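You operate a simulated robot arm through the tools that you are given. There is no shell and no other tool.

Carry out the task below with a simulated two-armed robot. There is one attempt and no reset: what you move stays moved.

JOB
Switch the feeder off and fill its bowl to MAX with the screws the cream card names; shut the lid.
Fine: stand the jar back. Set down upright: what you pick out.

It is judged by the outcome, as a careful person would: the job done as asked, and still so three seconds after it is handed in. It fails if anything else is knocked over, pushed out of place, dropped, spilled or broken. Lids that push on must go on centred and level and be pressed home; caps that screw on are set level and turned clockwise until they are tight.

ROBOT AND FRAMES
Two 7-joint arms with two-finger grippers on one trunk that stands fixed in place. Base frame: the origin is at the foot of the trunk, x ahead of it, y to its left, z up. Readings come in mm, rad, newtons and seconds.
The left shoulder is at [50, 164, 1079], the right one opposite. With the tool pointing down near the work surface each hand reaches from about 300 to 740 mm from the base axis, measured 20 degrees to its own side. Payload 2.45 kg a hand.
The tool frame of a hand sits at the grasp point between the pads (the TCP): z along the fingers, y along the line on which they close. The tips reach 26 mm beyond it. The gripper opens to 96 mm; its body begins 69 mm behind the TCP.
Orientation is that of the tool frame in the base frame, as a unit quaternion [x, y, z, w]. With the fingers straight down and closing along the base's y, the tool's x points along the base's -x, its y along +y and its z along -z.

CONTROLS
- The arms move only by the tool play_rows. It takes "left_deltas", "right_deltas" or both (then of equal length, played together; a hand with none holds still); each is a list of rows, each a list of 7 numbers: the turn, a rotation vector about the base's x, y, z in rad, then the shift along the base's x, y, z in mm, then the gripper command, from -1 (fully open) to 1 (shut), values between in proportion. In form: [[ax, ay, az, dx, dy, dz, gripper], ...]. A call has 1 to 20 rows; each row shifts and turns the commanded pose from where the row before left it. Each row takes 0.2 s and may step no farther than 50 mm and 0.15 rad from the row before; otherwise, or with a gripper value out of range, the whole call is refused. A pose out of reach is approached as far as the arm can. The call stops where the force on the tool passes 70 N (or 10 N more than at its start, if that is more) or the arm is blocked; 0.2 s more then pass. The fingers move at their own pace (about 119.9 mm/s each) and stop on an object; they squeeze with about 42 N. The grip force told is the motor's: it shows also when the fingers shut on nothing. Time passes only in rows, and 0.2 s behind the last, so rows that do not move let the fingers close. The reply holds the time, the measured pose of the TCP, the force on the tool along the base axes, the opening and the grip force, in the units named above and with some noise, with the torque about the TCP (base axes, N m) and any sound that the robot's microphone picked up.
- Cameras (640 x 400 px; columns grow to the right, rows downward): "scene" is now at [134.3, 37.2, 1551.6]; the picture's right is [0.45, -0.89, 0.00], its down [-0.70, -0.35, -0.63] and it looks along [0.56, 0.28, -0.78] (base axes); focal length 350 px, centre (320, 200). "left" rides on the left gripper at [82, -3, -98] in its tool frame; the picture's right is [0.04, 1.00, 0.00], its down [-0.73, 0.03, -0.68] and it looks along [-0.68, 0.03, 0.73] (tool axes); focal length 256 px, centre (320, 200). "right" rides on the right gripper at [82, 3, -98] in its tool frame; the picture's right is [-0.04, 1.00, 0.00], its down [-0.73, -0.03, -0.68] and it looks along [-0.68, -0.03, 0.73] (tool axes); focal length 256 px, centre (320, 200). There is no depth. A picture from a camera that has moved, and an enlarged one, comes with that camera's place and axes in the base frame and with its lens.
- capture(camera): a new picture of that camera. The clock stands still meanwhile.
- raise_lower(by): moves the trunk up (or, below 0, down) by that many mm; the arms and the scene camera ride with it, the base frame stays. It gives what a move gives, with no picture.
- turn_head(pan, tilt): turns the head with the scene camera to pan (to the left, within 2.094 rad either way) and tilt (down, from -0.506 to 1.204), counted from straight ahead of the robot (the tilt from the chest, where the trunk bows). It gives what a move gives.
- enlarge(camera, box): a new picture of the part [left, top, right, bottom] of that camera's present view, enlarged. The clock stands still meanwhile.
- finish_job(): hands the job in; it is judged then, once.

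Places have to be worked out from the pictures, the camera data and where the tool is seen. Open the grippers and draw the arms clear of the work before you hand the job in, unless the task says otherwise.

The tools are called after "Emit:" by a JSON object that holds its "name" and its "arguments". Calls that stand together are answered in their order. play_rows: Moves the arms, as the interface text tells. Its arguments: {"type":"object","properties":{"left_deltas":{"type":"array","items":{"type":"array","items":{"type":"number"}}},"right_deltas":{"type":"array","items":{"type":"array","items":{"type":"number"}}}},"required":[]} The other tools are called the same way: raise_lower (by) moves the trunk up or down; turn_head (pan, tilt) turns the head that bears the scene camera; capture (camera) takes a picture; enlarge (camera, box) takes an enlarged picture of a part of a camera's view; finish_job () hands the job in.

At the start:

```text
time_s: 0.0
left_tcp_pos: [283.6, 353.4, 1277.8]
left_tool_rot: [0.0, 1.0, -0.001, -0.001]
left_contact_force: [-0.5, 0.2, 0.6]
left_moment: [0.02, 0.03, -0.01]
left_finger_gap: 96.0
left_finger_force: 0.1
right_tcp_pos: [518.1, 69.2, 1205.4]
right_tool_rot: [0.0, 1.0, 0.0, -0.002]
right_contact_force: [0.1, -0.3, 0.6]
right_moment: [0.02, 0.02, 0.0]
right_finger_gap: 96.1
right_finger_force: 0.1
trunk travel left (down, up): [-250.0, 317.0]
head pan, tilt (commanded): [0.463, 0.89]
```

scene: 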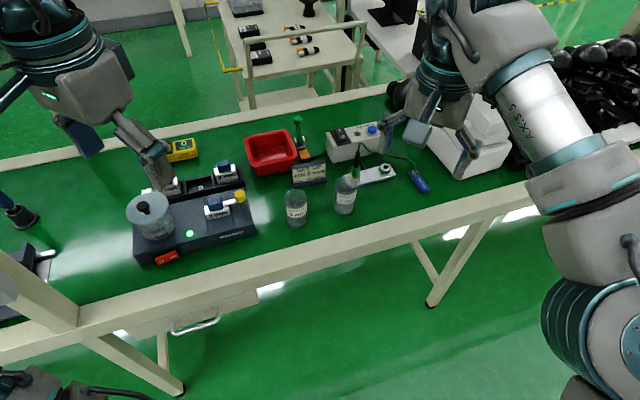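
right: 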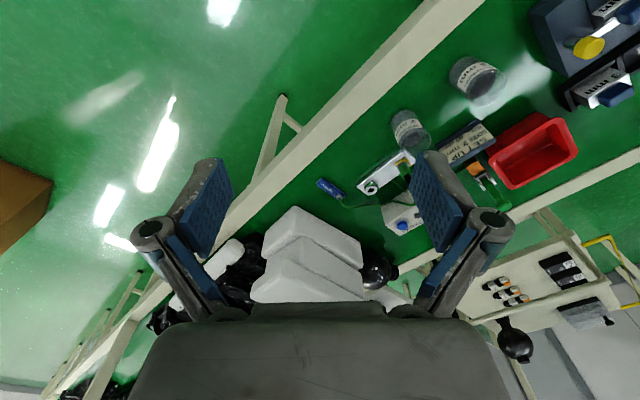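
left: 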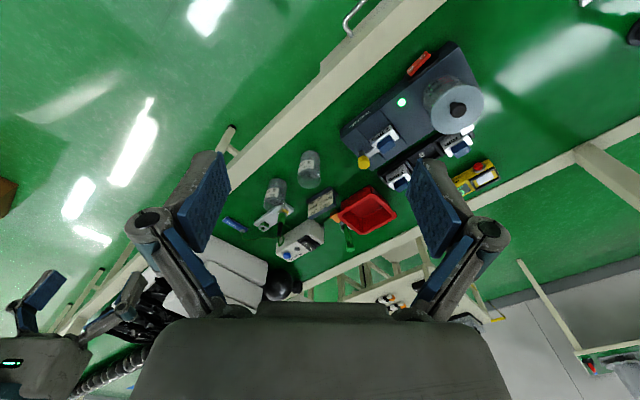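

I see a feeder with a bowl and lid, two jars, a cream card and a red bin. I enlarge the scene to read the details.

Emit:
{"name": "enlarge", "arguments": {"camera": "scene", "box": [110, 130, 270, 270]}}

Emit:
{"name": "enlarge", "arguments": {"camera": "scene", "box": [240, 110, 440, 235]}}

Emit:
{"name": "enlarge", "arguments": {"camera": "left", "box": [330, 30, 530, 205]}}

Emit:
{"name": "enlarge", "arguments": {"camera": "right", "box": [350, 40, 590, 240]}}

```text
2.86 times, centred on (190, 200) of scene
camera zoom: at [134.3, 37.2, 1551.6], right [0.45, -0.89, 0.0], down [-0.7, -0.35, -0.63], along [0.56, 0.28, -0.78], focal length 999 px, centre (691, 200)
```

zoom: 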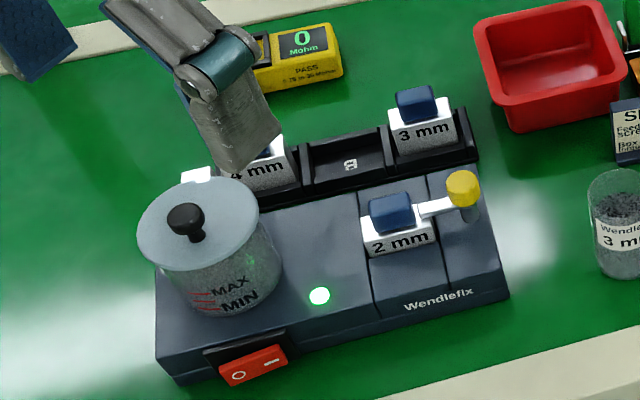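

```text
3.20 times, centred on (340, 172) of scene
camera zoom: at [134.3, 37.2, 1551.6], right [0.45, -0.89, 0.0], down [-0.7, -0.35, -0.63], along [0.56, 0.28, -0.78], focal length 1119 px, centre (256, 288)
```

zoom: 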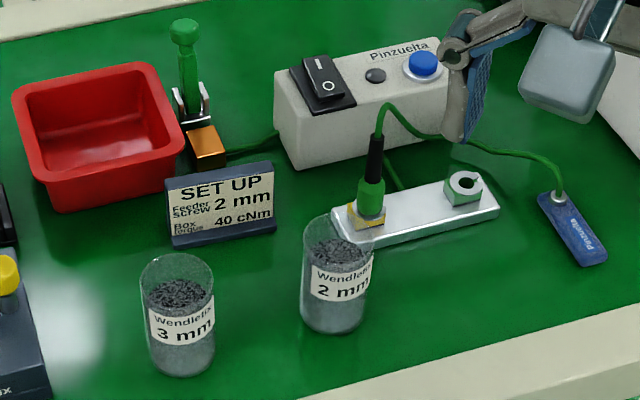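

```text
2.29 times, centred on (430, 118) of left
camera zoom: at [202.5, 351.2, 1376.1], right [-0.04, 1.0, 0.0], down [0.73, 0.03, 0.68], along [0.68, 0.03, -0.73], focal length 585 px, centre (69, 389)
```

zoom: 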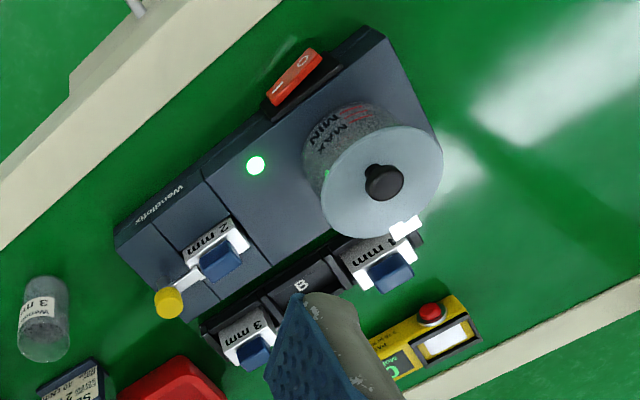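

```text
2.00 times, centred on (470, 140) of right
camera zoom: at [435.9, 71.5, 1302.4], right [0.04, 1.0, 0.0], down [0.73, -0.03, 0.68], along [0.68, -0.03, -0.74], focal length 512 px, centre (20, 320)
```

zoom: 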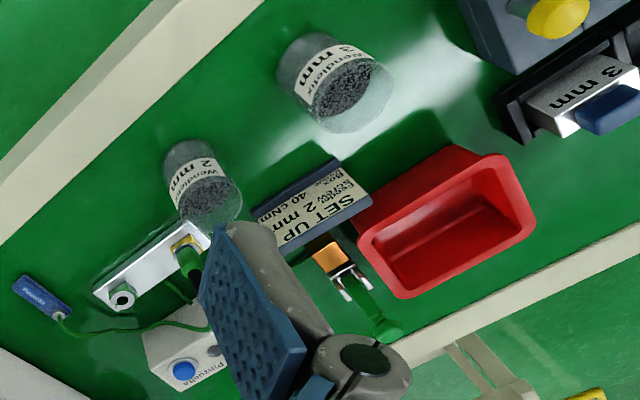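

The card says the feeder screw is 2 mm. The 2 mm jar stands near (705, 245), and triangulating the feeder LED puts it at about (419, 540, 818). I move the left hand for a closer look at the feeder.

Emit:
{"name": "play_rows", "arguments": {"left_deltas": [[0, 0, 0, -10, 25, -30, -1], [0, 0, 0, -10, 25, -30, -1], [0, 0, 0, -10, 25, -30, -1], [0, 0, 0, -10, 25, -30, -1], [0, 0, 0, -10, 25, -30, -1], [0, 0, 0, -5, 25, -20, -1]]}}

Emit:
{"name": "capture", "arguments": {"camera": "left"}}

Emit:
{"name": "capture", "arguments": {"camera": "scene"}}

```text
time_s: 1.4
left_tcp_pos: [224.6, 503.1, 1108.5]
left_tool_rot: [0.001, 1.0, 0.0, 0.001]
left_contact_force: [0.1, -0.6, -0.1]
left_moment: [-0.03, 0.01, -0.01]
left_finger_gap: 96.1
left_finger_force: 0.0
right_tcp_pos: [515.6, 70.2, 1207.6]
right_tool_rot: [-0.001, 1.0, 0.0, 0.001]
right_contact_force: [-0.1, 0.4, 0.0]
right_moment: [-0.02, -0.01, 0.04]
right_finger_gap: 96.2
right_finger_force: 0.1
trunk travel left (down, up): [-250.0, 317.0]
head pan, tilt (commanded): [0.463, 0.89]
```

```text
taken
camera left: at [143.3, 500.4, 1206.1], right [-0.04, 1.0, 0.0], down [0.73, 0.03, 0.68], along [0.68, 0.03, -0.73], focal length 256 px, centre (320, 200)
```

left: 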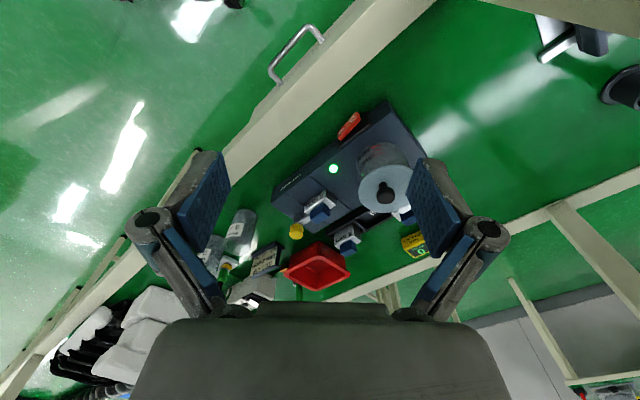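

```text
taken
camera scene: at [133.4, 40.1, 1551.6], right [0.45, -0.89, 0.0], down [-0.7, -0.35, -0.63], along [0.56, 0.28, -0.78], focal length 350 px, centre (320, 200)
```

scene: 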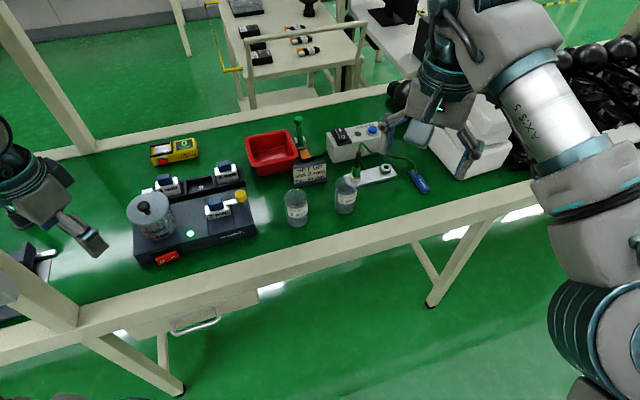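

Now I have an unobstructed view of the feeder, so I enlarge it from both cameras.

Emit:
{"name": "enlarge", "arguments": {"camera": "left", "box": [260, 90, 440, 270]}}

Emit:
{"name": "enlarge", "arguments": {"camera": "scene", "box": [120, 150, 260, 270]}}

Emit:
{"name": "enlarge", "arguments": {"camera": "scene", "box": [120, 180, 190, 270]}}

Emit:
{"name": "enlarge", "arguments": {"camera": "scene", "box": [270, 150, 410, 240]}}

```text
2.22 times, centred on (350, 180) of left
camera zoom: at [143.3, 500.4, 1206.1], right [-0.04, 1.0, 0.0], down [0.73, 0.03, 0.68], along [0.68, 0.03, -0.73], focal length 569 px, centre (253, 244)
```

zoom: 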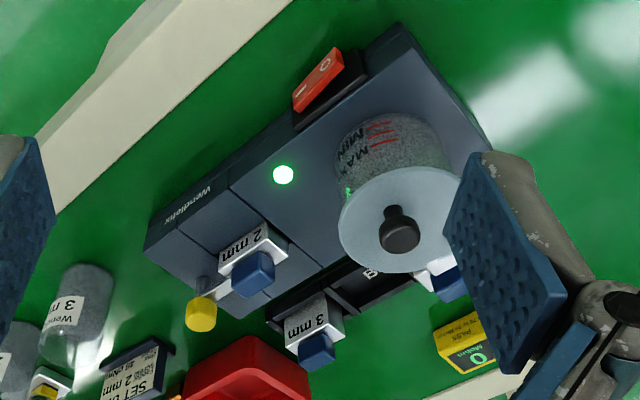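

```text
3.33 times, centred on (190, 210) of scene
camera zoom: at [133.4, 40.1, 1551.6], right [0.45, -0.89, 0.0], down [-0.7, -0.35, -0.63], along [0.56, 0.28, -0.78], focal length 1165 px, centre (753, 167)
```

zoom: 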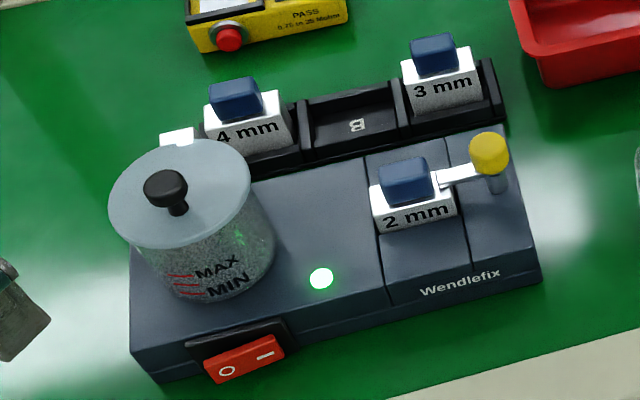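

```text
4.44 times, centred on (155, 225) of scene
camera zoom: at [133.4, 40.1, 1551.6], right [0.45, -0.89, 0.0], down [-0.7, -0.35, -0.63], along [0.56, 0.28, -0.78], focal length 1554 px, centre (1053, 89)
```

zoom: 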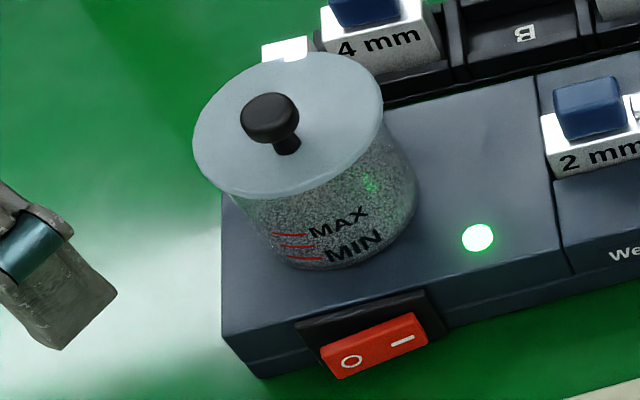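

```text
4.44 times, centred on (340, 195) of scene
camera zoom: at [133.4, 40.1, 1551.6], right [0.45, -0.89, 0.0], down [-0.7, -0.35, -0.63], along [0.56, 0.28, -0.78], focal length 1554 px, centre (231, 222)
```

zoom: 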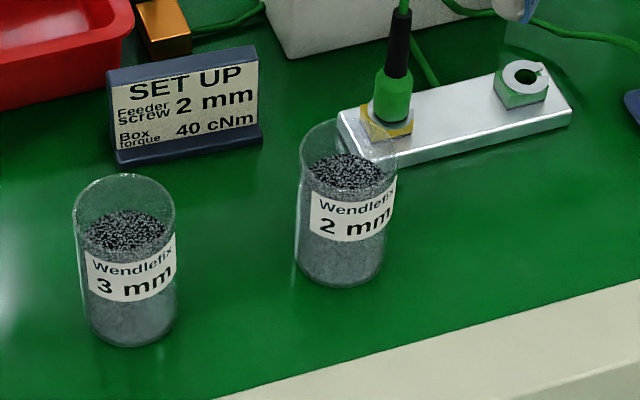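

The feeder's knob top triangulates to about (390, 610, 930), and the bowl stands at the feeder's left end. I bring the left camera lower and in front to see the switch, bowl and lid closely.

Emit:
{"name": "play_rows", "arguments": {"left_deltas": [[0, 0, 0, -10, 20, -30, -1], [0, 0, 0, -10, 20, -30, -1], [0, 0, 0, -10, 20, -30, -1], [0, 0, 0, -10, 20, -30, -1], [0, 0, 0, 0, 10, -30, -1]]}}

Emit:
{"name": "capture", "arguments": {"camera": "left"}}

```text
time_s: 2.6
left_tcp_pos: [211.9, 547.9, 1005.9]
left_tool_rot: [-0.001, 1.0, 0.001, 0.001]
left_contact_force: [0.1, 0.1, -0.1]
left_moment: [0.01, -0.01, 0.01]
left_finger_gap: 95.8
left_finger_force: 0.1
left hand out of reach, approached as far as the arm can: row 3, 4, 5
right_tcp_pos: [517.5, 66.7, 1207.7]
right_tool_rot: [0.0, 1.0, 0.002, 0.0]
right_contact_force: [1.1, 0.5, 0.3]
right_moment: [0.01, 0.01, 0.0]
right_finger_gap: 95.8
right_finger_force: 0.1
trunk travel left (down, up): [-250.0, 317.0]
head pan, tilt (commanded): [0.463, 0.89]
```

```text
taken
camera left: at [131.1, 545.2, 1102.9], right [-0.04, 1.0, 0.0], down [0.73, 0.03, 0.68], along [0.68, 0.03, -0.73], focal length 256 px, centre (320, 200)
```

left: 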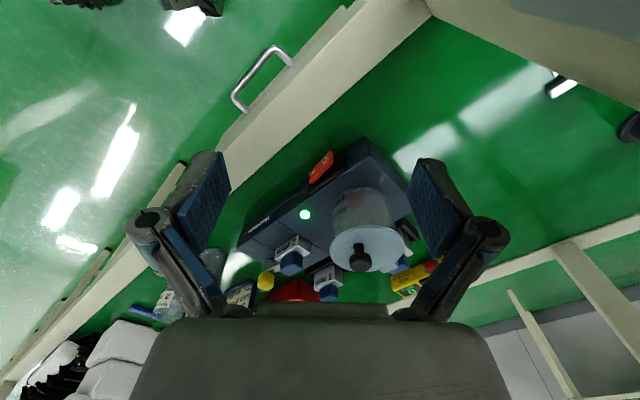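

The arm stopped short of that pose. The view is still useful, so I enlarge the feeder.

Emit:
{"name": "enlarge", "arguments": {"camera": "left", "box": [240, 130, 440, 310]}}

Emit:
{"name": "enlarge", "arguments": {"camera": "left", "box": [290, 135, 430, 275]}}

```text
2.22 times, centred on (340, 220) of left
camera zoom: at [131.1, 545.2, 1102.9], right [-0.04, 1.0, 0.0], down [0.73, 0.03, 0.68], along [0.68, 0.03, -0.73], focal length 569 px, centre (276, 156)
```

zoom: 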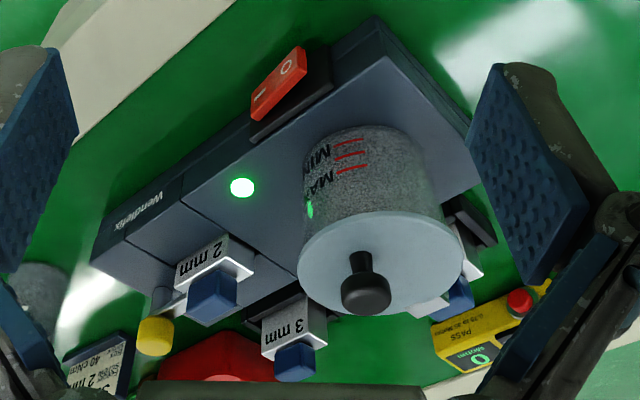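

```text
2.86 times, centred on (360, 205) of left
camera zoom: at [131.1, 545.2, 1102.9], right [-0.04, 1.0, 0.0], down [0.73, 0.03, 0.68], along [0.68, 0.03, -0.73], focal length 731 px, centre (206, 186)
```

zoom: 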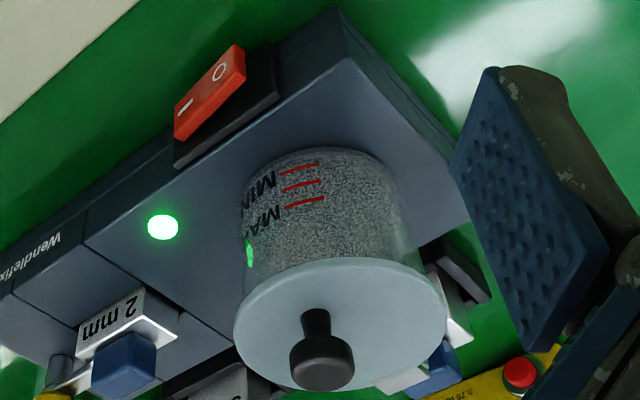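

The white patch sits at lid-rim height at the back of the lid, about (438, 656, 907), which could be a hinge. I swing the left camera round to look along +y from the right to check this.

Emit:
{"name": "play_rows", "arguments": {"left_deltas": [[0, 0, 0.14, 30, -22, 8, -1], [0, 0, 0.14, 30, -22, 8, -1], [0, 0, 0.14, 30, -22, 8, -1], [0, 0, 0.14, 30, -22, 8, -1], [0, 0, 0.14, 30, -22, 8, -1], [0, 0, 0.14, 30, -22, 8, -1], [0, 0, 0.14, 30, -22, 8, -1], [0, 0, 0.14, 30, -22, 8, -1], [0, 0, 0.14, 30, -22, 8, -1], [0, 0, 0.14, 30, -22, 8, -1]]}}

Emit:
{"name": "capture", "arguments": {"camera": "left"}}

```text
time_s: 4.8
left_tcp_pos: [510.2, 341.3, 1079.0]
left_tool_rot: [-0.646, 0.763, 0.0, -0.005]
left_contact_force: [-0.3, -0.9, -0.4]
left_moment: [-0.03, -0.03, 0.04]
left_finger_gap: 96.1
left_finger_force: 0.0
left hand out of reach, approached as far as the arm can: row 4
right_tcp_pos: [521.0, 78.5, 1205.6]
right_tool_rot: [-0.001, 1.0, -0.004, -0.002]
right_contact_force: [0.7, 0.4, -1.0]
right_moment: [-0.02, 0.0, 0.01]
right_finger_gap: 95.9
right_finger_force: 0.1
trunk travel left (down, up): [-250.0, 317.0]
head pan, tilt (commanded): [0.463, 0.89]
```

```text
taken
camera left: at [500.6, 261.4, 1177.3], right [-0.99, 0.13, 0.01], down [0.1, 0.73, 0.67], along [0.08, 0.67, -0.74], focal length 256 px, centre (320, 200)
```

left: 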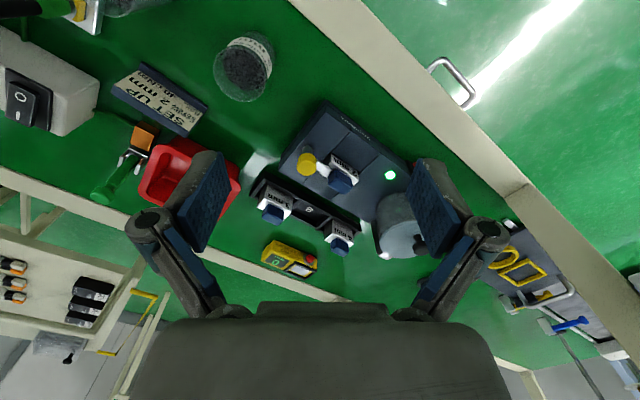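

The bowl is now partly visible to the right of the left finger. I enlarge that area.

Emit:
{"name": "enlarge", "arguments": {"camera": "left", "box": [240, 90, 440, 280]}}

Emit:
{"name": "enlarge", "arguments": {"camera": "left", "box": [330, 160, 440, 270]}}

```text
2.11 times, centred on (340, 185) of left
camera zoom: at [500.6, 261.4, 1177.3], right [-0.99, 0.13, 0.01], down [0.1, 0.73, 0.67], along [0.08, 0.67, -0.74], focal length 539 px, centre (278, 232)
```

zoom: 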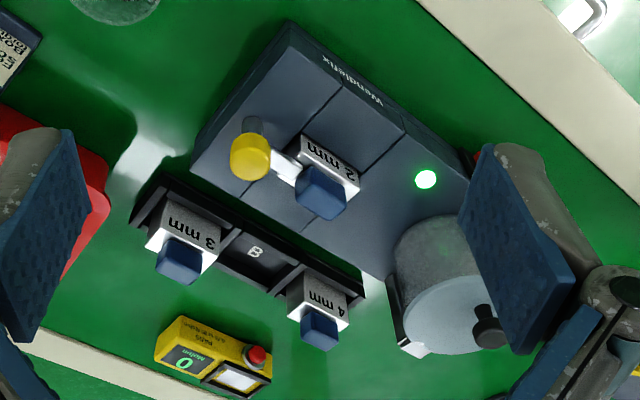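

```text
3.64 times, centred on (385, 215) of left
camera zoom: at [500.6, 261.4, 1177.3], right [-0.99, 0.13, 0.01], down [0.1, 0.73, 0.67], along [0.08, 0.67, -0.74], focal length 931 px, centre (84, 146)
```

zoom: 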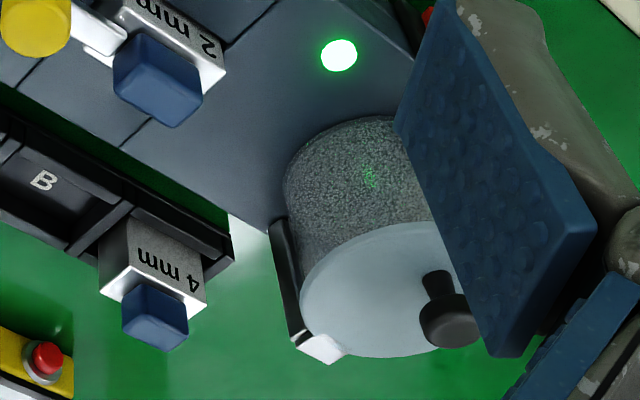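

The lid is hinged on a black post behind the bowl, with a white hinge on top. The rocker's O side works out to about (337, 565, 798). I bring the left camera close in front of the switch to see how its face lies.

Emit:
{"name": "play_rows", "arguments": {"left_deltas": [[0, 0, -0.077, -28.6, 19.9, -20, -1], [0, 0, -0.077, -28.6, 19.9, -20, -1], [0, 0, -0.077, -28.6, 19.9, -20, -1], [0, 0, -0.077, -28.6, 19.9, -20, -1], [0, 0, -0.077, -28.6, 19.9, -20, -1], [0, 0, -0.077, -28.6, 19.9, -20, -1], [0, 0, -0.077, -28.6, 19.9, -20, -1], [0, 0, -0.077, -28.6, 19.9, -20, -1]]}}

Emit:
{"name": "capture", "arguments": {"camera": "left"}}

```text
time_s: 6.6
left_tcp_pos: [277.2, 491.5, 923.8]
left_tool_rot: [-0.381, 0.925, 0.0, 0.001]
left_contact_force: [0.8, 0.5, -0.8]
left_moment: [0.01, -0.02, -0.02]
left_finger_gap: 96.1
left_finger_force: 0.0
right_tcp_pos: [516.5, 66.8, 1208.8]
right_tool_rot: [-0.001, 1.0, 0.001, 0.001]
right_contact_force: [-0.4, -0.3, 1.3]
right_moment: [0.02, -0.05, -0.05]
right_finger_gap: 96.0
right_finger_force: 0.2
trunk travel left (down, up): [-250.0, 317.0]
head pan, tilt (commanded): [0.463, 0.89]
```

```text
taken
camera left: at [222.4, 432.7, 1021.1], right [-0.73, 0.68, 0.0], down [0.5, 0.54, 0.68], along [0.46, 0.5, -0.73], focal length 256 px, centre (320, 200)
```

left: 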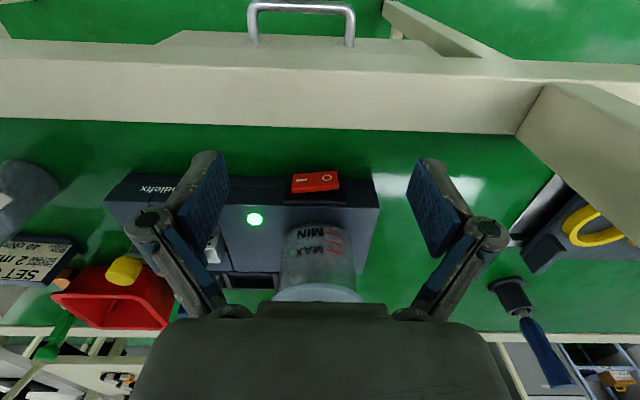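

The feeder is square to this view, at a yaw of about 45°. I zoom in on the switch and bowl.

Emit:
{"name": "enlarge", "arguments": {"camera": "left", "box": [240, 150, 400, 260]}}

Emit:
{"name": "enlarge", "arguments": {"camera": "left", "box": [270, 155, 370, 215]}}

Emit:
{"name": "enlarge", "arguments": {"camera": "left", "box": [260, 210, 380, 310]}}

```text
3.64 times, centred on (320, 205) of left
camera zoom: at [222.4, 432.7, 1021.1], right [-0.73, 0.68, 0.0], down [0.5, 0.54, 0.68], along [0.46, 0.5, -0.73], focal length 931 px, centre (320, 182)
```

zoom: 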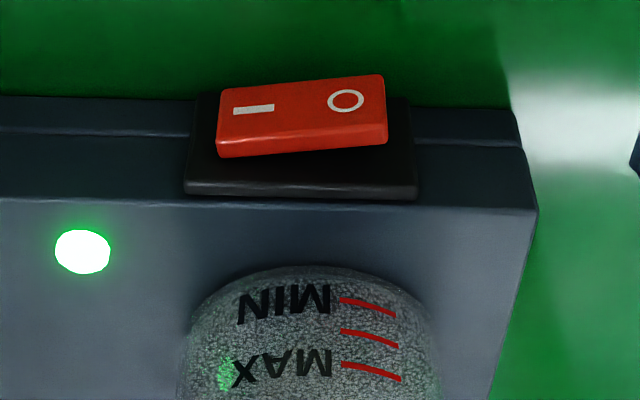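

```text
6.40 times, centred on (320, 185) of left
camera zoom: at [222.4, 432.7, 1021.1], right [-0.73, 0.68, 0.0], down [0.5, 0.54, 0.68], along [0.46, 0.5, -0.73], focal length 1638 px, centre (320, 296)
```

zoom: 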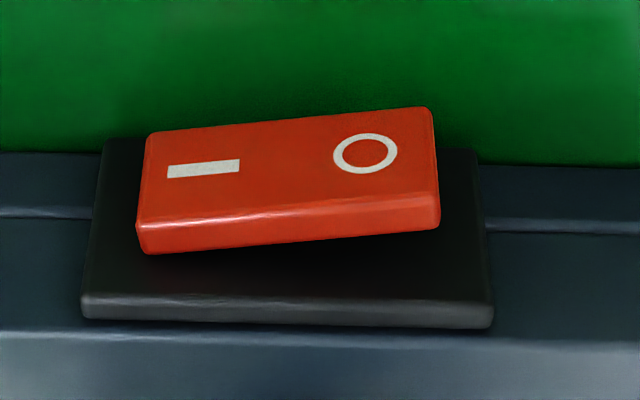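

```text
4.00 times, centred on (320, 260) of left
camera zoom: at [222.4, 432.7, 1021.1], right [-0.73, 0.68, 0.0], down [0.5, 0.54, 0.68], along [0.46, 0.5, -0.73], focal length 1024 px, centre (320, -40)
```

zoom: 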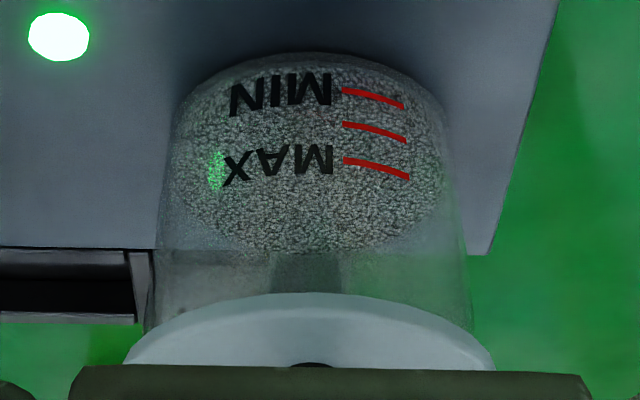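

The rocker is on the upright front face, about 50 mm wide and centred near (350, 560, 794). Its O end sticks out, with O at about (339, 570, 792), and the face normal is about (0.70, 0.71, 0). I close the fingers and tilt the left tool toward the face while keeping it at a distance.

Emit:
{"name": "play_rows", "arguments": {"left_deltas": [[0.089, -0.0875, 0, -5, 0, -5, 1], [0.089, -0.0875, 0, -5, 0, -5, 1], [0.089, -0.0875, 0, -5, 0, -5, 1], [0.089, -0.0875, 0, -5, 0, -5, 1], [0.089, -0.0875, 0, -5, 0, -5, 1], [0, 0, 0, 0, 0, 0, 1]]}}

Emit:
{"name": "capture", "arguments": {"camera": "left"}}

Emit:
{"name": "capture", "arguments": {"camera": "scene"}}

```text
time_s: 8.0
left_tcp_pos: [282.9, 538.9, 897.4]
left_tool_rot: [-0.365, 0.879, 0.119, 0.281]
left_contact_force: [-0.1, -0.4, 0.0]
left_moment: [0.01, -0.03, -0.01]
left_finger_gap: 0.1
left_finger_force: 28.8
left hand out of reach, approached as far as the arm can: row 4, 5
right_tcp_pos: [515.7, 74.0, 1207.0]
right_tool_rot: [-0.001, 1.0, -0.002, 0.001]
right_contact_force: [-0.2, 0.2, -0.6]
right_moment: [-0.02, 0.0, -0.04]
right_finger_gap: 96.3
right_finger_force: 0.1
trunk travel left (down, up): [-250.0, 317.0]
head pan, tilt (commanded): [0.463, 0.89]
```

```text
taken
camera left: at [198.8, 450.6, 929.2], right [-0.73, 0.68, -0.02], down [0.12, 0.16, 0.98], along [0.67, 0.71, -0.2], focal length 256 px, centre (320, 200)
```

left: 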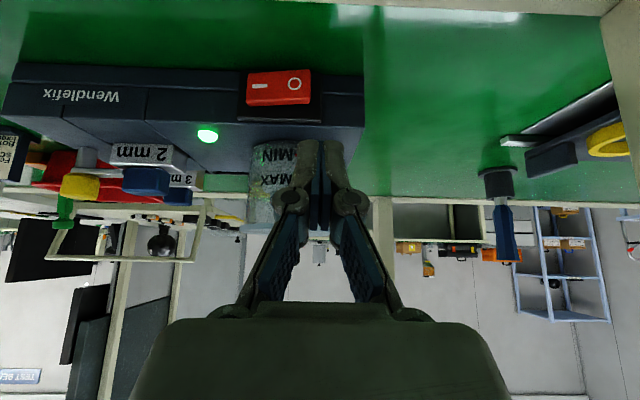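

```text
taken
camera scene: at [133.5, 41.5, 1551.6], right [0.45, -0.89, 0.0], down [-0.7, -0.35, -0.63], along [0.56, 0.28, -0.78], focal length 350 px, centre (320, 200)
```

scene: 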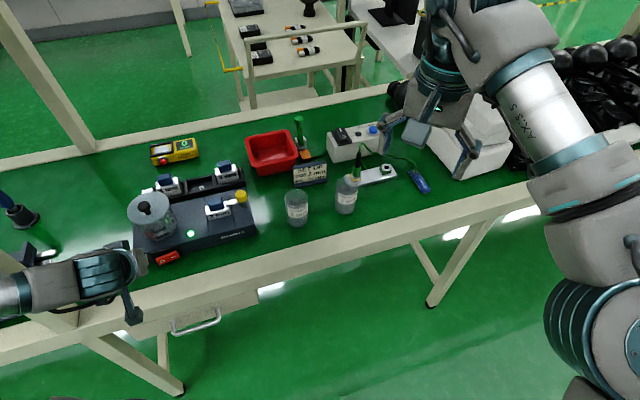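

The arm could not hold the inward pose and moved outward, to about (283, 539, 897) with roughly 36° of tilt. That is close to where I want it, so I lower toward the switch and check how it tracks.

Emit:
{"name": "play_rows", "arguments": {"left_deltas": [[0, 0, 0, 6, 0, -15, 1], [0, 0, 0, 6, 0, -15, 1], [0, 0, 0, 6, 0, -15, 1]]}}

Emit:
{"name": "enlarge", "arguments": {"camera": "left", "box": [200, 60, 400, 260]}}

```text
time_s: 8.8
left_tcp_pos: [301.5, 538.1, 853.1]
left_tool_rot: [-0.365, 0.879, 0.121, 0.281]
left_contact_force: [-0.1, 0.3, 0.2]
left_moment: [0.02, -0.01, -0.01]
left_finger_gap: 0.2
left_finger_force: 28.9
right_tcp_pos: [515.6, 71.6, 1207.6]
right_tool_rot: [0.0, 1.0, 0.0, 0.0]
right_contact_force: [-0.8, -0.4, 0.0]
right_moment: [-0.01, -0.02, 0.02]
right_finger_gap: 96.0
right_finger_force: 0.0
trunk travel left (down, up): [-250.0, 317.0]
head pan, tilt (commanded): [0.463, 0.89]
```

```text
2.00 times, centred on (300, 160) of left
camera zoom: at [217.2, 448.5, 884.7], right [-0.73, 0.68, -0.02], down [0.12, 0.16, 0.98], along [0.67, 0.71, -0.2], focal length 512 px, centre (360, 280)
```

zoom: 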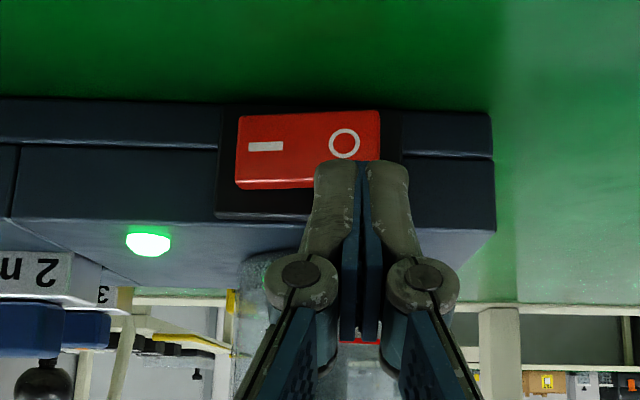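

The fingertips are about 7 mm outboard of the O and 40 mm above it. I shift sideways and down, then check again before pressing.

Emit:
{"name": "play_rows", "arguments": {"left_deltas": [[0, 0, 0, 2, -2, -14, 1], [0, 0, 0, 2, -2, -14, 1], [0, 0, 0, 1, -1, -14, 1]]}}

Emit:
{"name": "enlarge", "arguments": {"camera": "left", "box": [200, 60, 400, 260]}}

Emit:
{"name": "enlarge", "arguments": {"camera": "scene", "box": [90, 190, 230, 290]}}

```text
time_s: 9.6
left_tcp_pos: [305.6, 531.1, 812.0]
left_tool_rot: [-0.363, 0.88, 0.12, 0.283]
left_contact_force: [0.4, 0.5, 0.5]
left_moment: [0.0, 0.05, -0.03]
left_finger_gap: 0.0
left_finger_force: 28.3
right_tcp_pos: [515.0, 69.3, 1208.0]
right_tool_rot: [-0.001, 1.0, 0.001, 0.0]
right_contact_force: [0.2, -1.0, -0.4]
right_moment: [-0.03, -0.03, 0.04]
right_finger_gap: 95.9
right_finger_force: 0.1
trunk travel left (down, up): [-250.0, 317.0]
head pan, tilt (commanded): [0.463, 0.89]
```

```text
2.00 times, centred on (300, 160) of left
camera zoom: at [221.8, 442.0, 843.6], right [-0.73, 0.68, -0.02], down [0.12, 0.16, 0.98], along [0.67, 0.71, -0.2], focal length 512 px, centre (360, 280)
```

zoom: 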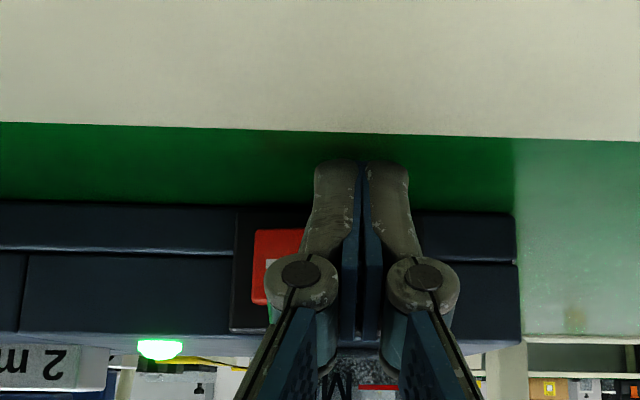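

```text
4.00 times, centred on (160, 240) of scene
camera zoom: at [134.2, 36.7, 1551.6], right [0.45, -0.89, 0.0], down [-0.7, -0.35, -0.63], along [0.56, 0.28, -0.78], focal length 1398 px, centre (960, 40)
```

zoom: 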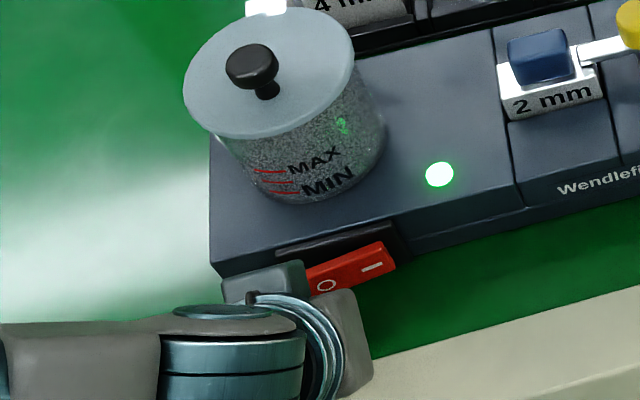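

The tips are level with the rocker at z≈797, within 3 mm of the O, and about 28 mm short of the face. I nudge sideways and approach along the face normal in small steps.

Emit:
{"name": "play_rows", "arguments": {"left_deltas": [[0, 0, 0, 4.9, 9.1, 1, 1], [0, 0, 0, 5.6, 5.7, 1, 1], [0, 0, 0, 2.1, 2.1, 0, 1]]}}

Emit:
{"name": "enlarge", "arguments": {"camera": "left", "box": [200, 60, 400, 260]}}

Emit:
{"name": "enlarge", "arguments": {"camera": "scene", "box": [120, 220, 220, 280]}}

```text
time_s: 10.4
left_tcp_pos: [316.4, 543.9, 814.8]
left_tool_rot: [-0.364, 0.88, 0.12, 0.281]
left_contact_force: [-13.6, -10.8, -2.2]
left_moment: [-0.17, 0.25, -0.07]
left_finger_gap: 0.2
left_finger_force: 28.9
right_tcp_pos: [514.0, 64.7, 1209.2]
right_tool_rot: [0.0, 1.0, 0.001, 0.001]
right_contact_force: [-0.3, -0.1, -0.5]
right_moment: [0.0, -0.01, -0.01]
right_finger_gap: 96.1
right_finger_force: 0.1
trunk travel left (down, up): [-250.0, 317.0]
head pan, tilt (commanded): [0.463, 0.89]
heard: click
```

```text
2.00 times, centred on (300, 160) of left
camera zoom: at [232.0, 454.9, 846.4], right [-0.73, 0.68, -0.02], down [0.13, 0.16, 0.98], along [0.67, 0.71, -0.2], focal length 512 px, centre (360, 280)
```

zoom: 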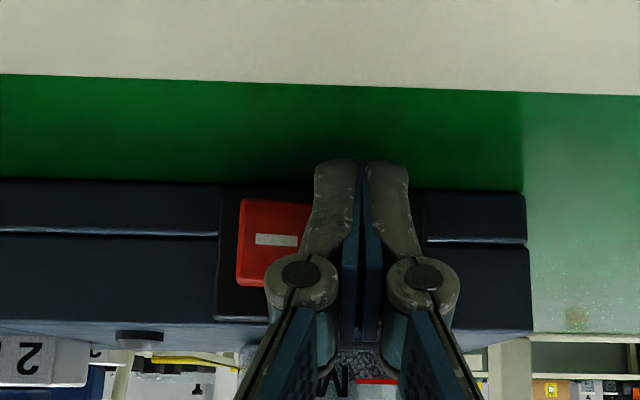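

```text
6.40 times, centred on (170, 250) of scene
camera zoom: at [131.4, 34.4, 1551.8], right [0.45, -0.89, 0.0], down [-0.7, -0.35, -0.63], along [0.56, 0.28, -0.78], focal length 2237 px, centre (1280, -120)
```

zoom: 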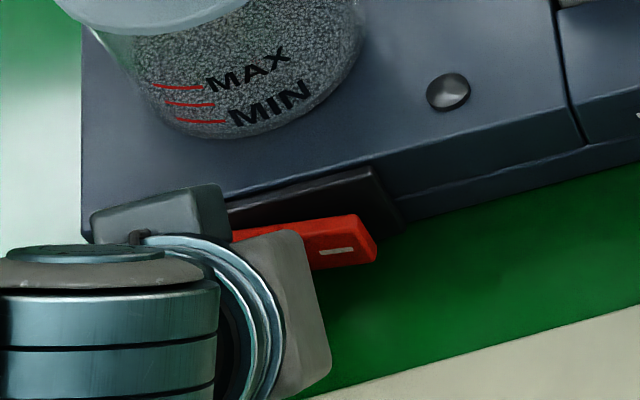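

There was a click and the LED is now dark with the "—" end raised, so the feeder is off. I back away from the switch and move up and to the right to view the bowl level from the side.

Emit:
{"name": "play_rows", "arguments": {"left_deltas": [[0, 0, 0, -8, -8, 0, 1], [0, 0, 0, -10, -12, 10, 1], [0, 0, 0, 5, -20, 25, 1], [0, 0, 0, 20, -20, 25, 1], [0, 0, 0, 20, -20, 25, 1]]}}

Emit:
{"name": "capture", "arguments": {"camera": "left"}}

Emit:
{"name": "enlarge", "arguments": {"camera": "scene", "box": [120, 180, 220, 280]}}

```text
time_s: 11.6
left_tcp_pos: [350.6, 470.5, 898.2]
left_tool_rot: [-0.364, 0.879, 0.121, 0.282]
left_contact_force: [-0.4, 0.5, -0.2]
left_moment: [-0.03, -0.02, -0.01]
left_finger_gap: 0.2
left_finger_force: 28.5
left hand out of reach, approached as far as the arm can: row 4
right_tcp_pos: [516.1, 70.6, 1206.9]
right_tool_rot: [-0.002, 1.0, -0.001, 0.0]
right_contact_force: [-0.2, 0.2, -1.4]
right_moment: [-0.01, -0.02, -0.02]
right_finger_gap: 96.0
right_finger_force: 0.1
trunk travel left (down, up): [-250.0, 317.0]
head pan, tilt (commanded): [0.463, 0.89]
```

```text
taken
camera left: at [265.7, 381.9, 929.7], right [-0.73, 0.68, -0.02], down [0.12, 0.16, 0.98], along [0.67, 0.71, -0.2], focal length 256 px, centre (320, 200)
```

left: 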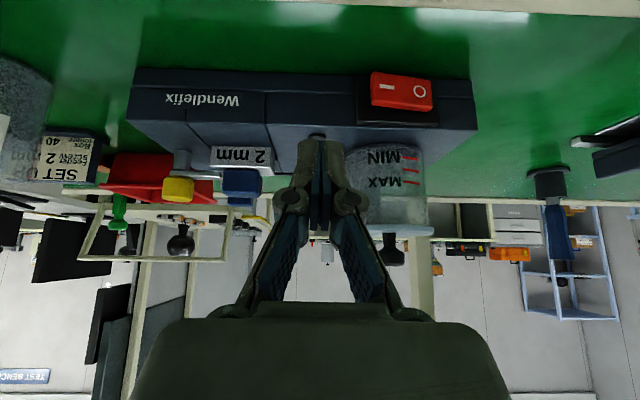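

```text
4.00 times, centred on (170, 230) of scene
camera zoom: at [134.7, 38.8, 1551.5], right [0.45, -0.89, 0.0], down [-0.7, -0.35, -0.63], along [0.56, 0.28, -0.78], focal length 1398 px, centre (920, 80)
```

zoom: 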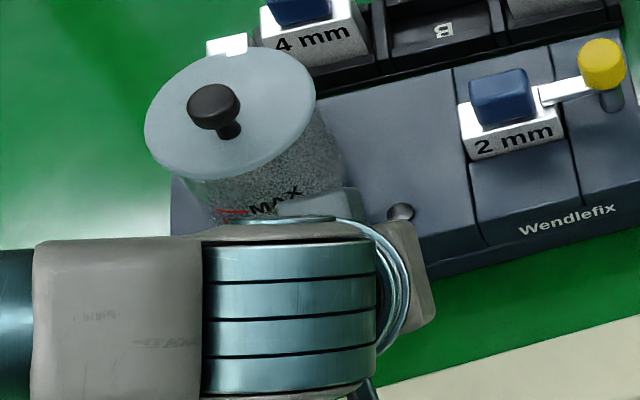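

The switch is off. I zoom in on the bowl side to see the present screw level.

Emit:
{"name": "enlarge", "arguments": {"camera": "left", "box": [330, 60, 480, 280]}}

Emit:
{"name": "enlarge", "arguments": {"camera": "left", "box": [350, 135, 440, 250]}}

```text
1.82 times, centred on (405, 170) of left
camera zoom: at [265.7, 381.9, 929.7], right [-0.73, 0.68, -0.02], down [0.12, 0.16, 0.98], along [0.67, 0.71, -0.2], focal length 465 px, centre (166, 254)
```

zoom: 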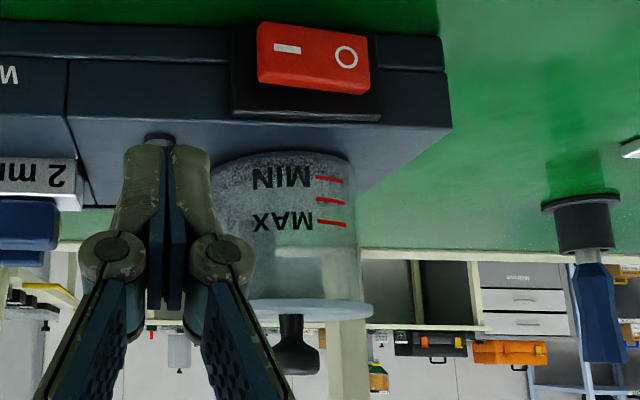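

```text
3.48 times, centred on (395, 192) of left
camera zoom: at [265.7, 381.9, 929.7], right [-0.73, 0.68, -0.02], down [0.12, 0.16, 0.98], along [0.67, 0.71, -0.2], focal length 890 px, centre (59, 226)
```

zoom: 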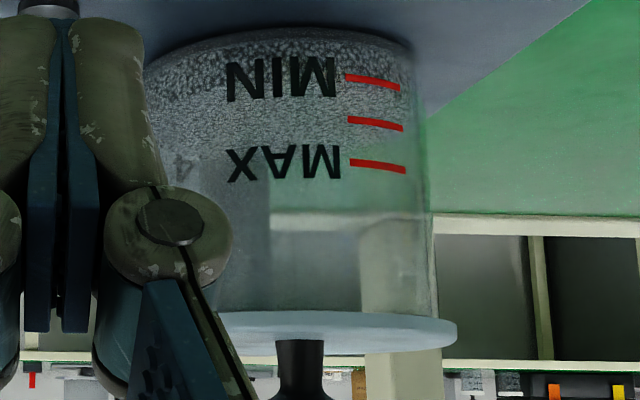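

The screws now lie just under the MIN mark. Bowl landmarks are: lid rim underside z≈907, MAX ≈ 869, MIN ≈ 847, and the hinge at the back at normal coordinate n≈775. To open it I want a nearly horizontal tool, so I raise the trunk for a better arm posture and then tilt further.

Emit:
{"name": "raise_lower", "arguments": {"by": 150}}

Emit:
{"name": "play_rows", "arguments": {"left_deltas": [[0.097, -0.095, 0, -6, 14, -15, 1], [0.097, -0.095, 0, -6, 14, -15, 1], [0.097, -0.095, 0, -6, 14, -15, 1], [0.097, -0.095, 0, -6, 14, -15, 1], [0.097, -0.095, 0, -6, 14, -15, 1]]}}

Emit:
{"name": "capture", "arguments": {"camera": "scene"}}

Emit:
{"name": "capture", "arguments": {"camera": "left"}}

```text
time_s: 13.3
left_tcp_pos: [350.7, 471.2, 1048.1]
left_tool_rot: [-0.364, 0.879, 0.121, 0.283]
left_contact_force: [-0.6, 0.4, 0.0]
left_moment: [0.0, -0.01, -0.02]
left_finger_gap: 0.0
left_finger_force: 28.7
right_tcp_pos: [518.4, 68.9, 1357.9]
right_tool_rot: [0.0, 1.0, 0.001, 0.0]
right_contact_force: [0.5, -0.3, -0.1]
right_moment: [0.0, 0.0, 0.03]
right_finger_gap: 96.2
right_finger_force: 0.1
trunk travel left (down, up): [-400.0, 167.0]
head pan, tilt (commanded): [0.463, 0.89]
```

```text
time_s: 14.6
left_tcp_pos: [352.3, 494.4, 1027.3]
left_tool_rot: [-0.348, 0.791, 0.219, 0.454]
left_contact_force: [0.1, 0.2, 0.6]
left_moment: [-0.04, 0.01, -0.02]
left_finger_gap: 0.0
left_finger_force: 28.3
left hand out of reach, approached as far as the arm can: row 3, 4, 5
right_tcp_pos: [516.7, 67.7, 1358.4]
right_tool_rot: [0.0, 1.0, 0.001, 0.001]
right_contact_force: [-0.3, -0.2, 0.4]
right_moment: [-0.03, -0.03, 0.04]
right_finger_gap: 96.3
right_finger_force: 0.1
trunk travel left (down, up): [-400.0, 167.0]
head pan, tilt (commanded): [0.463, 0.89]
```

```text
taken
camera scene: at [66.5, 36.4, 1703.0], right [0.45, -0.89, 0.0], down [-0.7, -0.35, -0.63], along [0.56, 0.28, -0.78], focal length 350 px, centre (320, 200)
```

scene: 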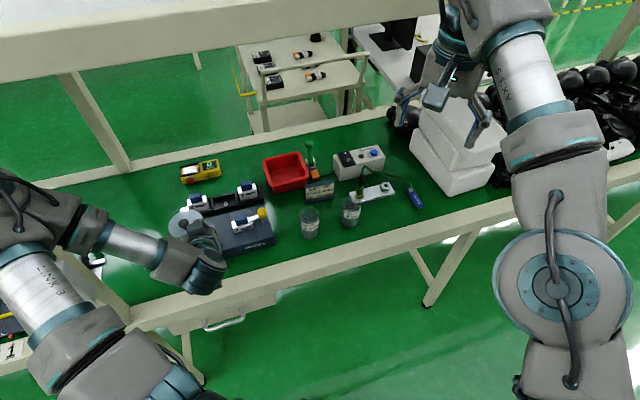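

```text
taken
camera left: at [271.1, 398.4, 1004.9], right [-0.76, 0.65, 0.0], down [-0.15, -0.17, 0.97], along [0.63, 0.74, 0.23], focal length 256 px, centre (320, 200)
```

left: 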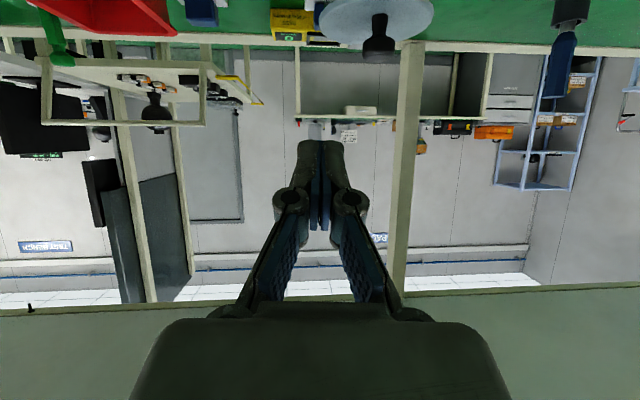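

The tilt is now about 60°. I move down and to the left toward the front of the lid, keeping this orientation, to see how the arm follows.

Emit:
{"name": "play_rows", "arguments": {"left_deltas": [[0, 0, 0, -8, 10, -25, 1], [0, 0, 0, -8, 10, -25, 1], [0, 0, 0, -8, 10, -25, 1], [0, 0, 0, -8, 10, -25, 1]]}}

Emit:
{"name": "capture", "arguments": {"camera": "scene"}}

Emit:
{"name": "capture", "arguments": {"camera": "left"}}

```text
time_s: 15.6
left_tcp_pos: [344.9, 509.7, 1005.9]
left_tool_rot: [-0.352, 0.791, 0.22, 0.45]
left_contact_force: [-0.5, -0.4, 0.7]
left_moment: [0.03, 0.02, -0.03]
left_finger_gap: 0.2
left_finger_force: 28.4
left hand out of reach, approached as far as the arm can: row 1, 2, 3, 4
right_tcp_pos: [516.2, 73.4, 1357.8]
right_tool_rot: [-0.001, 1.0, -0.002, 0.0]
right_contact_force: [-0.8, -0.2, -0.1]
right_moment: [-0.05, -0.04, 0.0]
right_finger_gap: 95.8
right_finger_force: 0.0
trunk travel left (down, up): [-400.0, 167.0]
head pan, tilt (commanded): [0.463, 0.89]
```

```text
taken
camera scene: at [66.2, 42.2, 1702.9], right [0.45, -0.89, 0.0], down [-0.7, -0.35, -0.63], along [0.56, 0.28, -0.78], focal length 350 px, centre (320, 200)
```

scene: 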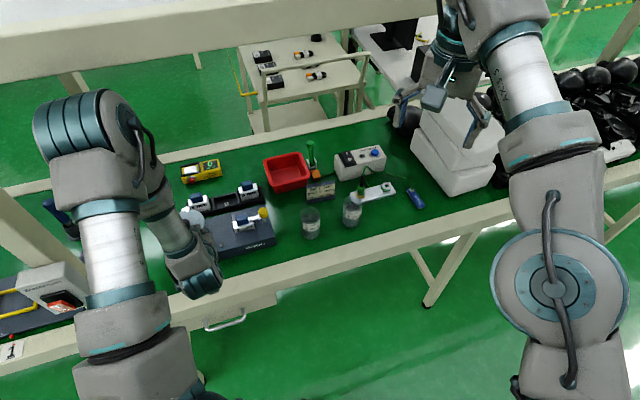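

```text
taken
camera left: at [264.7, 412.2, 982.4], right [-0.77, 0.64, 0.0], down [-0.14, -0.17, 0.97], along [0.62, 0.75, 0.22], focal length 256 px, centre (320, 200)
```

left: 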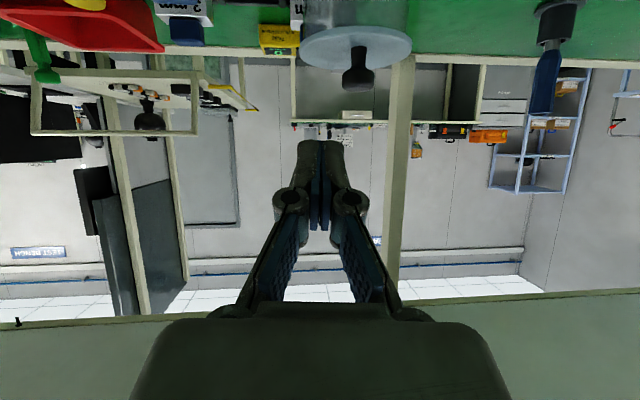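

The near-horizontal pose is not reachable, so I change plan. I will grip the knob from above with a nearly upright tool and swing the lid back on its hinge. I bring the tool back to about 15° tilt over the knob with the fingers part open.

Emit:
{"name": "play_rows", "arguments": {"left_deltas": [[-0.093, 0.0917, -0.01, 5, 5, 5, -0.25], [-0.093, 0.0917, -0.01, 6, 12, 5, -0.25], [-0.093, 0.0917, -0.01, 8, 17, 0, -0.25], [-0.093, 0.0917, -0.01, 8, 20, 0, -0.25], [-0.093, 0.0917, -0.01, 8, 20, 0, -0.25], [-0.093, 0.0917, -0.01, 8, 20, 0, -0.25]]}}

Emit:
{"name": "capture", "arguments": {"camera": "left"}}

Emit:
{"name": "capture", "arguments": {"camera": "scene"}}

```text
time_s: 16.9
left_tcp_pos: [383.8, 594.4, 1018.3]
left_tool_rot: [-0.362, 0.922, 0.067, 0.12]
left_contact_force: [-0.4, -0.1, 0.2]
left_moment: [-0.01, 0.0, -0.04]
left_finger_gap: 60.0
left_finger_force: 0.0
left hand out of reach, approached as far as the arm can: row 5
right_tcp_pos: [516.3, 68.4, 1359.5]
right_tool_rot: [-0.002, 1.0, 0.003, -0.001]
right_contact_force: [-1.5, 1.6, -0.6]
right_moment: [-0.13, -0.12, 0.02]
right_finger_gap: 95.9
right_finger_force: 0.0
trunk travel left (down, up): [-400.0, 167.0]
head pan, tilt (commanded): [0.463, 0.89]
```

```text
taken
camera left: at [312.2, 518.0, 1090.0], right [-0.71, 0.7, 0.03], down [0.38, 0.36, 0.85], along [0.59, 0.62, -0.52], focal length 256 px, centre (320, 200)
```

left: 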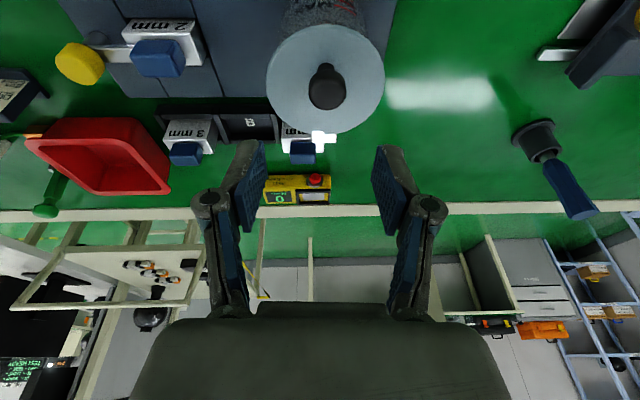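

```text
taken
camera scene: at [65.6, 36.9, 1702.9], right [0.45, -0.9, 0.0], down [-0.7, -0.35, -0.63], along [0.56, 0.28, -0.78], focal length 350 px, centre (320, 200)
```

scene: 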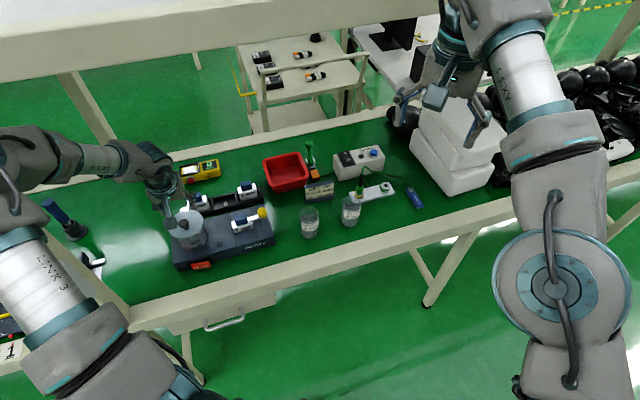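

From this close camera the knob is at about (380, 599, 933), so the scene camera reads about 14 mm too deep here. The hinge is at about n=762, z≈912. I lower over the knob part-way and recheck alignment.

Emit:
{"name": "play_rows", "arguments": {"left_deltas": [[0, 0, 0.02, -2, 1, -12, -0.25], [0, 0, 0.02, -2, 1, -12, -0.25], [0, 0, 0, -1, 0.5, -12, -0.25], [0, 0, 0, -1, 0.5, -10, -0.25]]}}

Emit:
{"name": "capture", "arguments": {"camera": "left"}}

Emit:
{"name": "enlarge", "arguments": {"camera": "scene", "box": [120, 160, 280, 280]}}

```text
time_s: 17.9
left_tcp_pos: [378.5, 598.3, 970.5]
left_tool_rot: [-0.382, 0.914, 0.069, 0.116]
left_contact_force: [0.9, 0.3, 0.6]
left_moment: [-0.01, -0.03, -0.02]
left_finger_gap: 60.3
left_finger_force: 0.0
right_tcp_pos: [517.8, 69.6, 1358.5]
right_tool_rot: [0.0, 1.0, 0.0, 0.0]
right_contact_force: [0.2, 0.0, 0.5]
right_moment: [0.05, -0.01, -0.01]
right_finger_gap: 96.1
right_finger_force: 0.0
trunk travel left (down, up): [-400.0, 167.0]
head pan, tilt (commanded): [0.463, 0.89]
```

```text
taken
camera left: at [309.6, 519.9, 1042.4], right [-0.74, 0.67, 0.03], down [0.37, 0.37, 0.85], along [0.56, 0.64, -0.53], focal length 256 px, centre (320, 200)
```

left: 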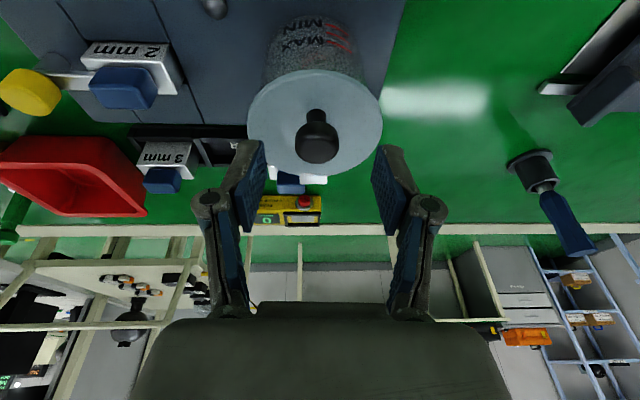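

```text
3.33 times, centred on (200, 220) of scene
camera zoom: at [67.4, 39.5, 1702.9], right [0.45, -0.89, 0.0], down [-0.7, -0.35, -0.63], along [0.56, 0.28, -0.78], focal length 1165 px, centre (720, 133)
```

zoom: 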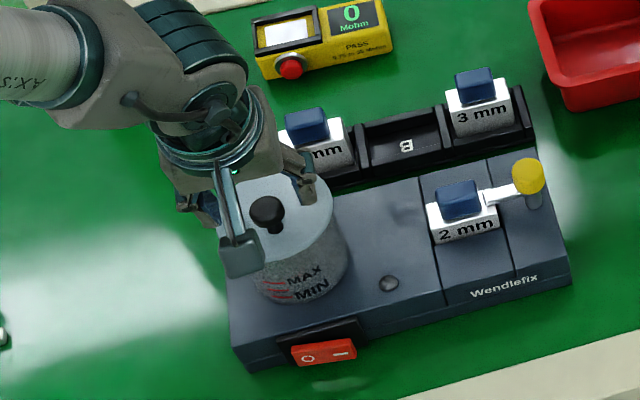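

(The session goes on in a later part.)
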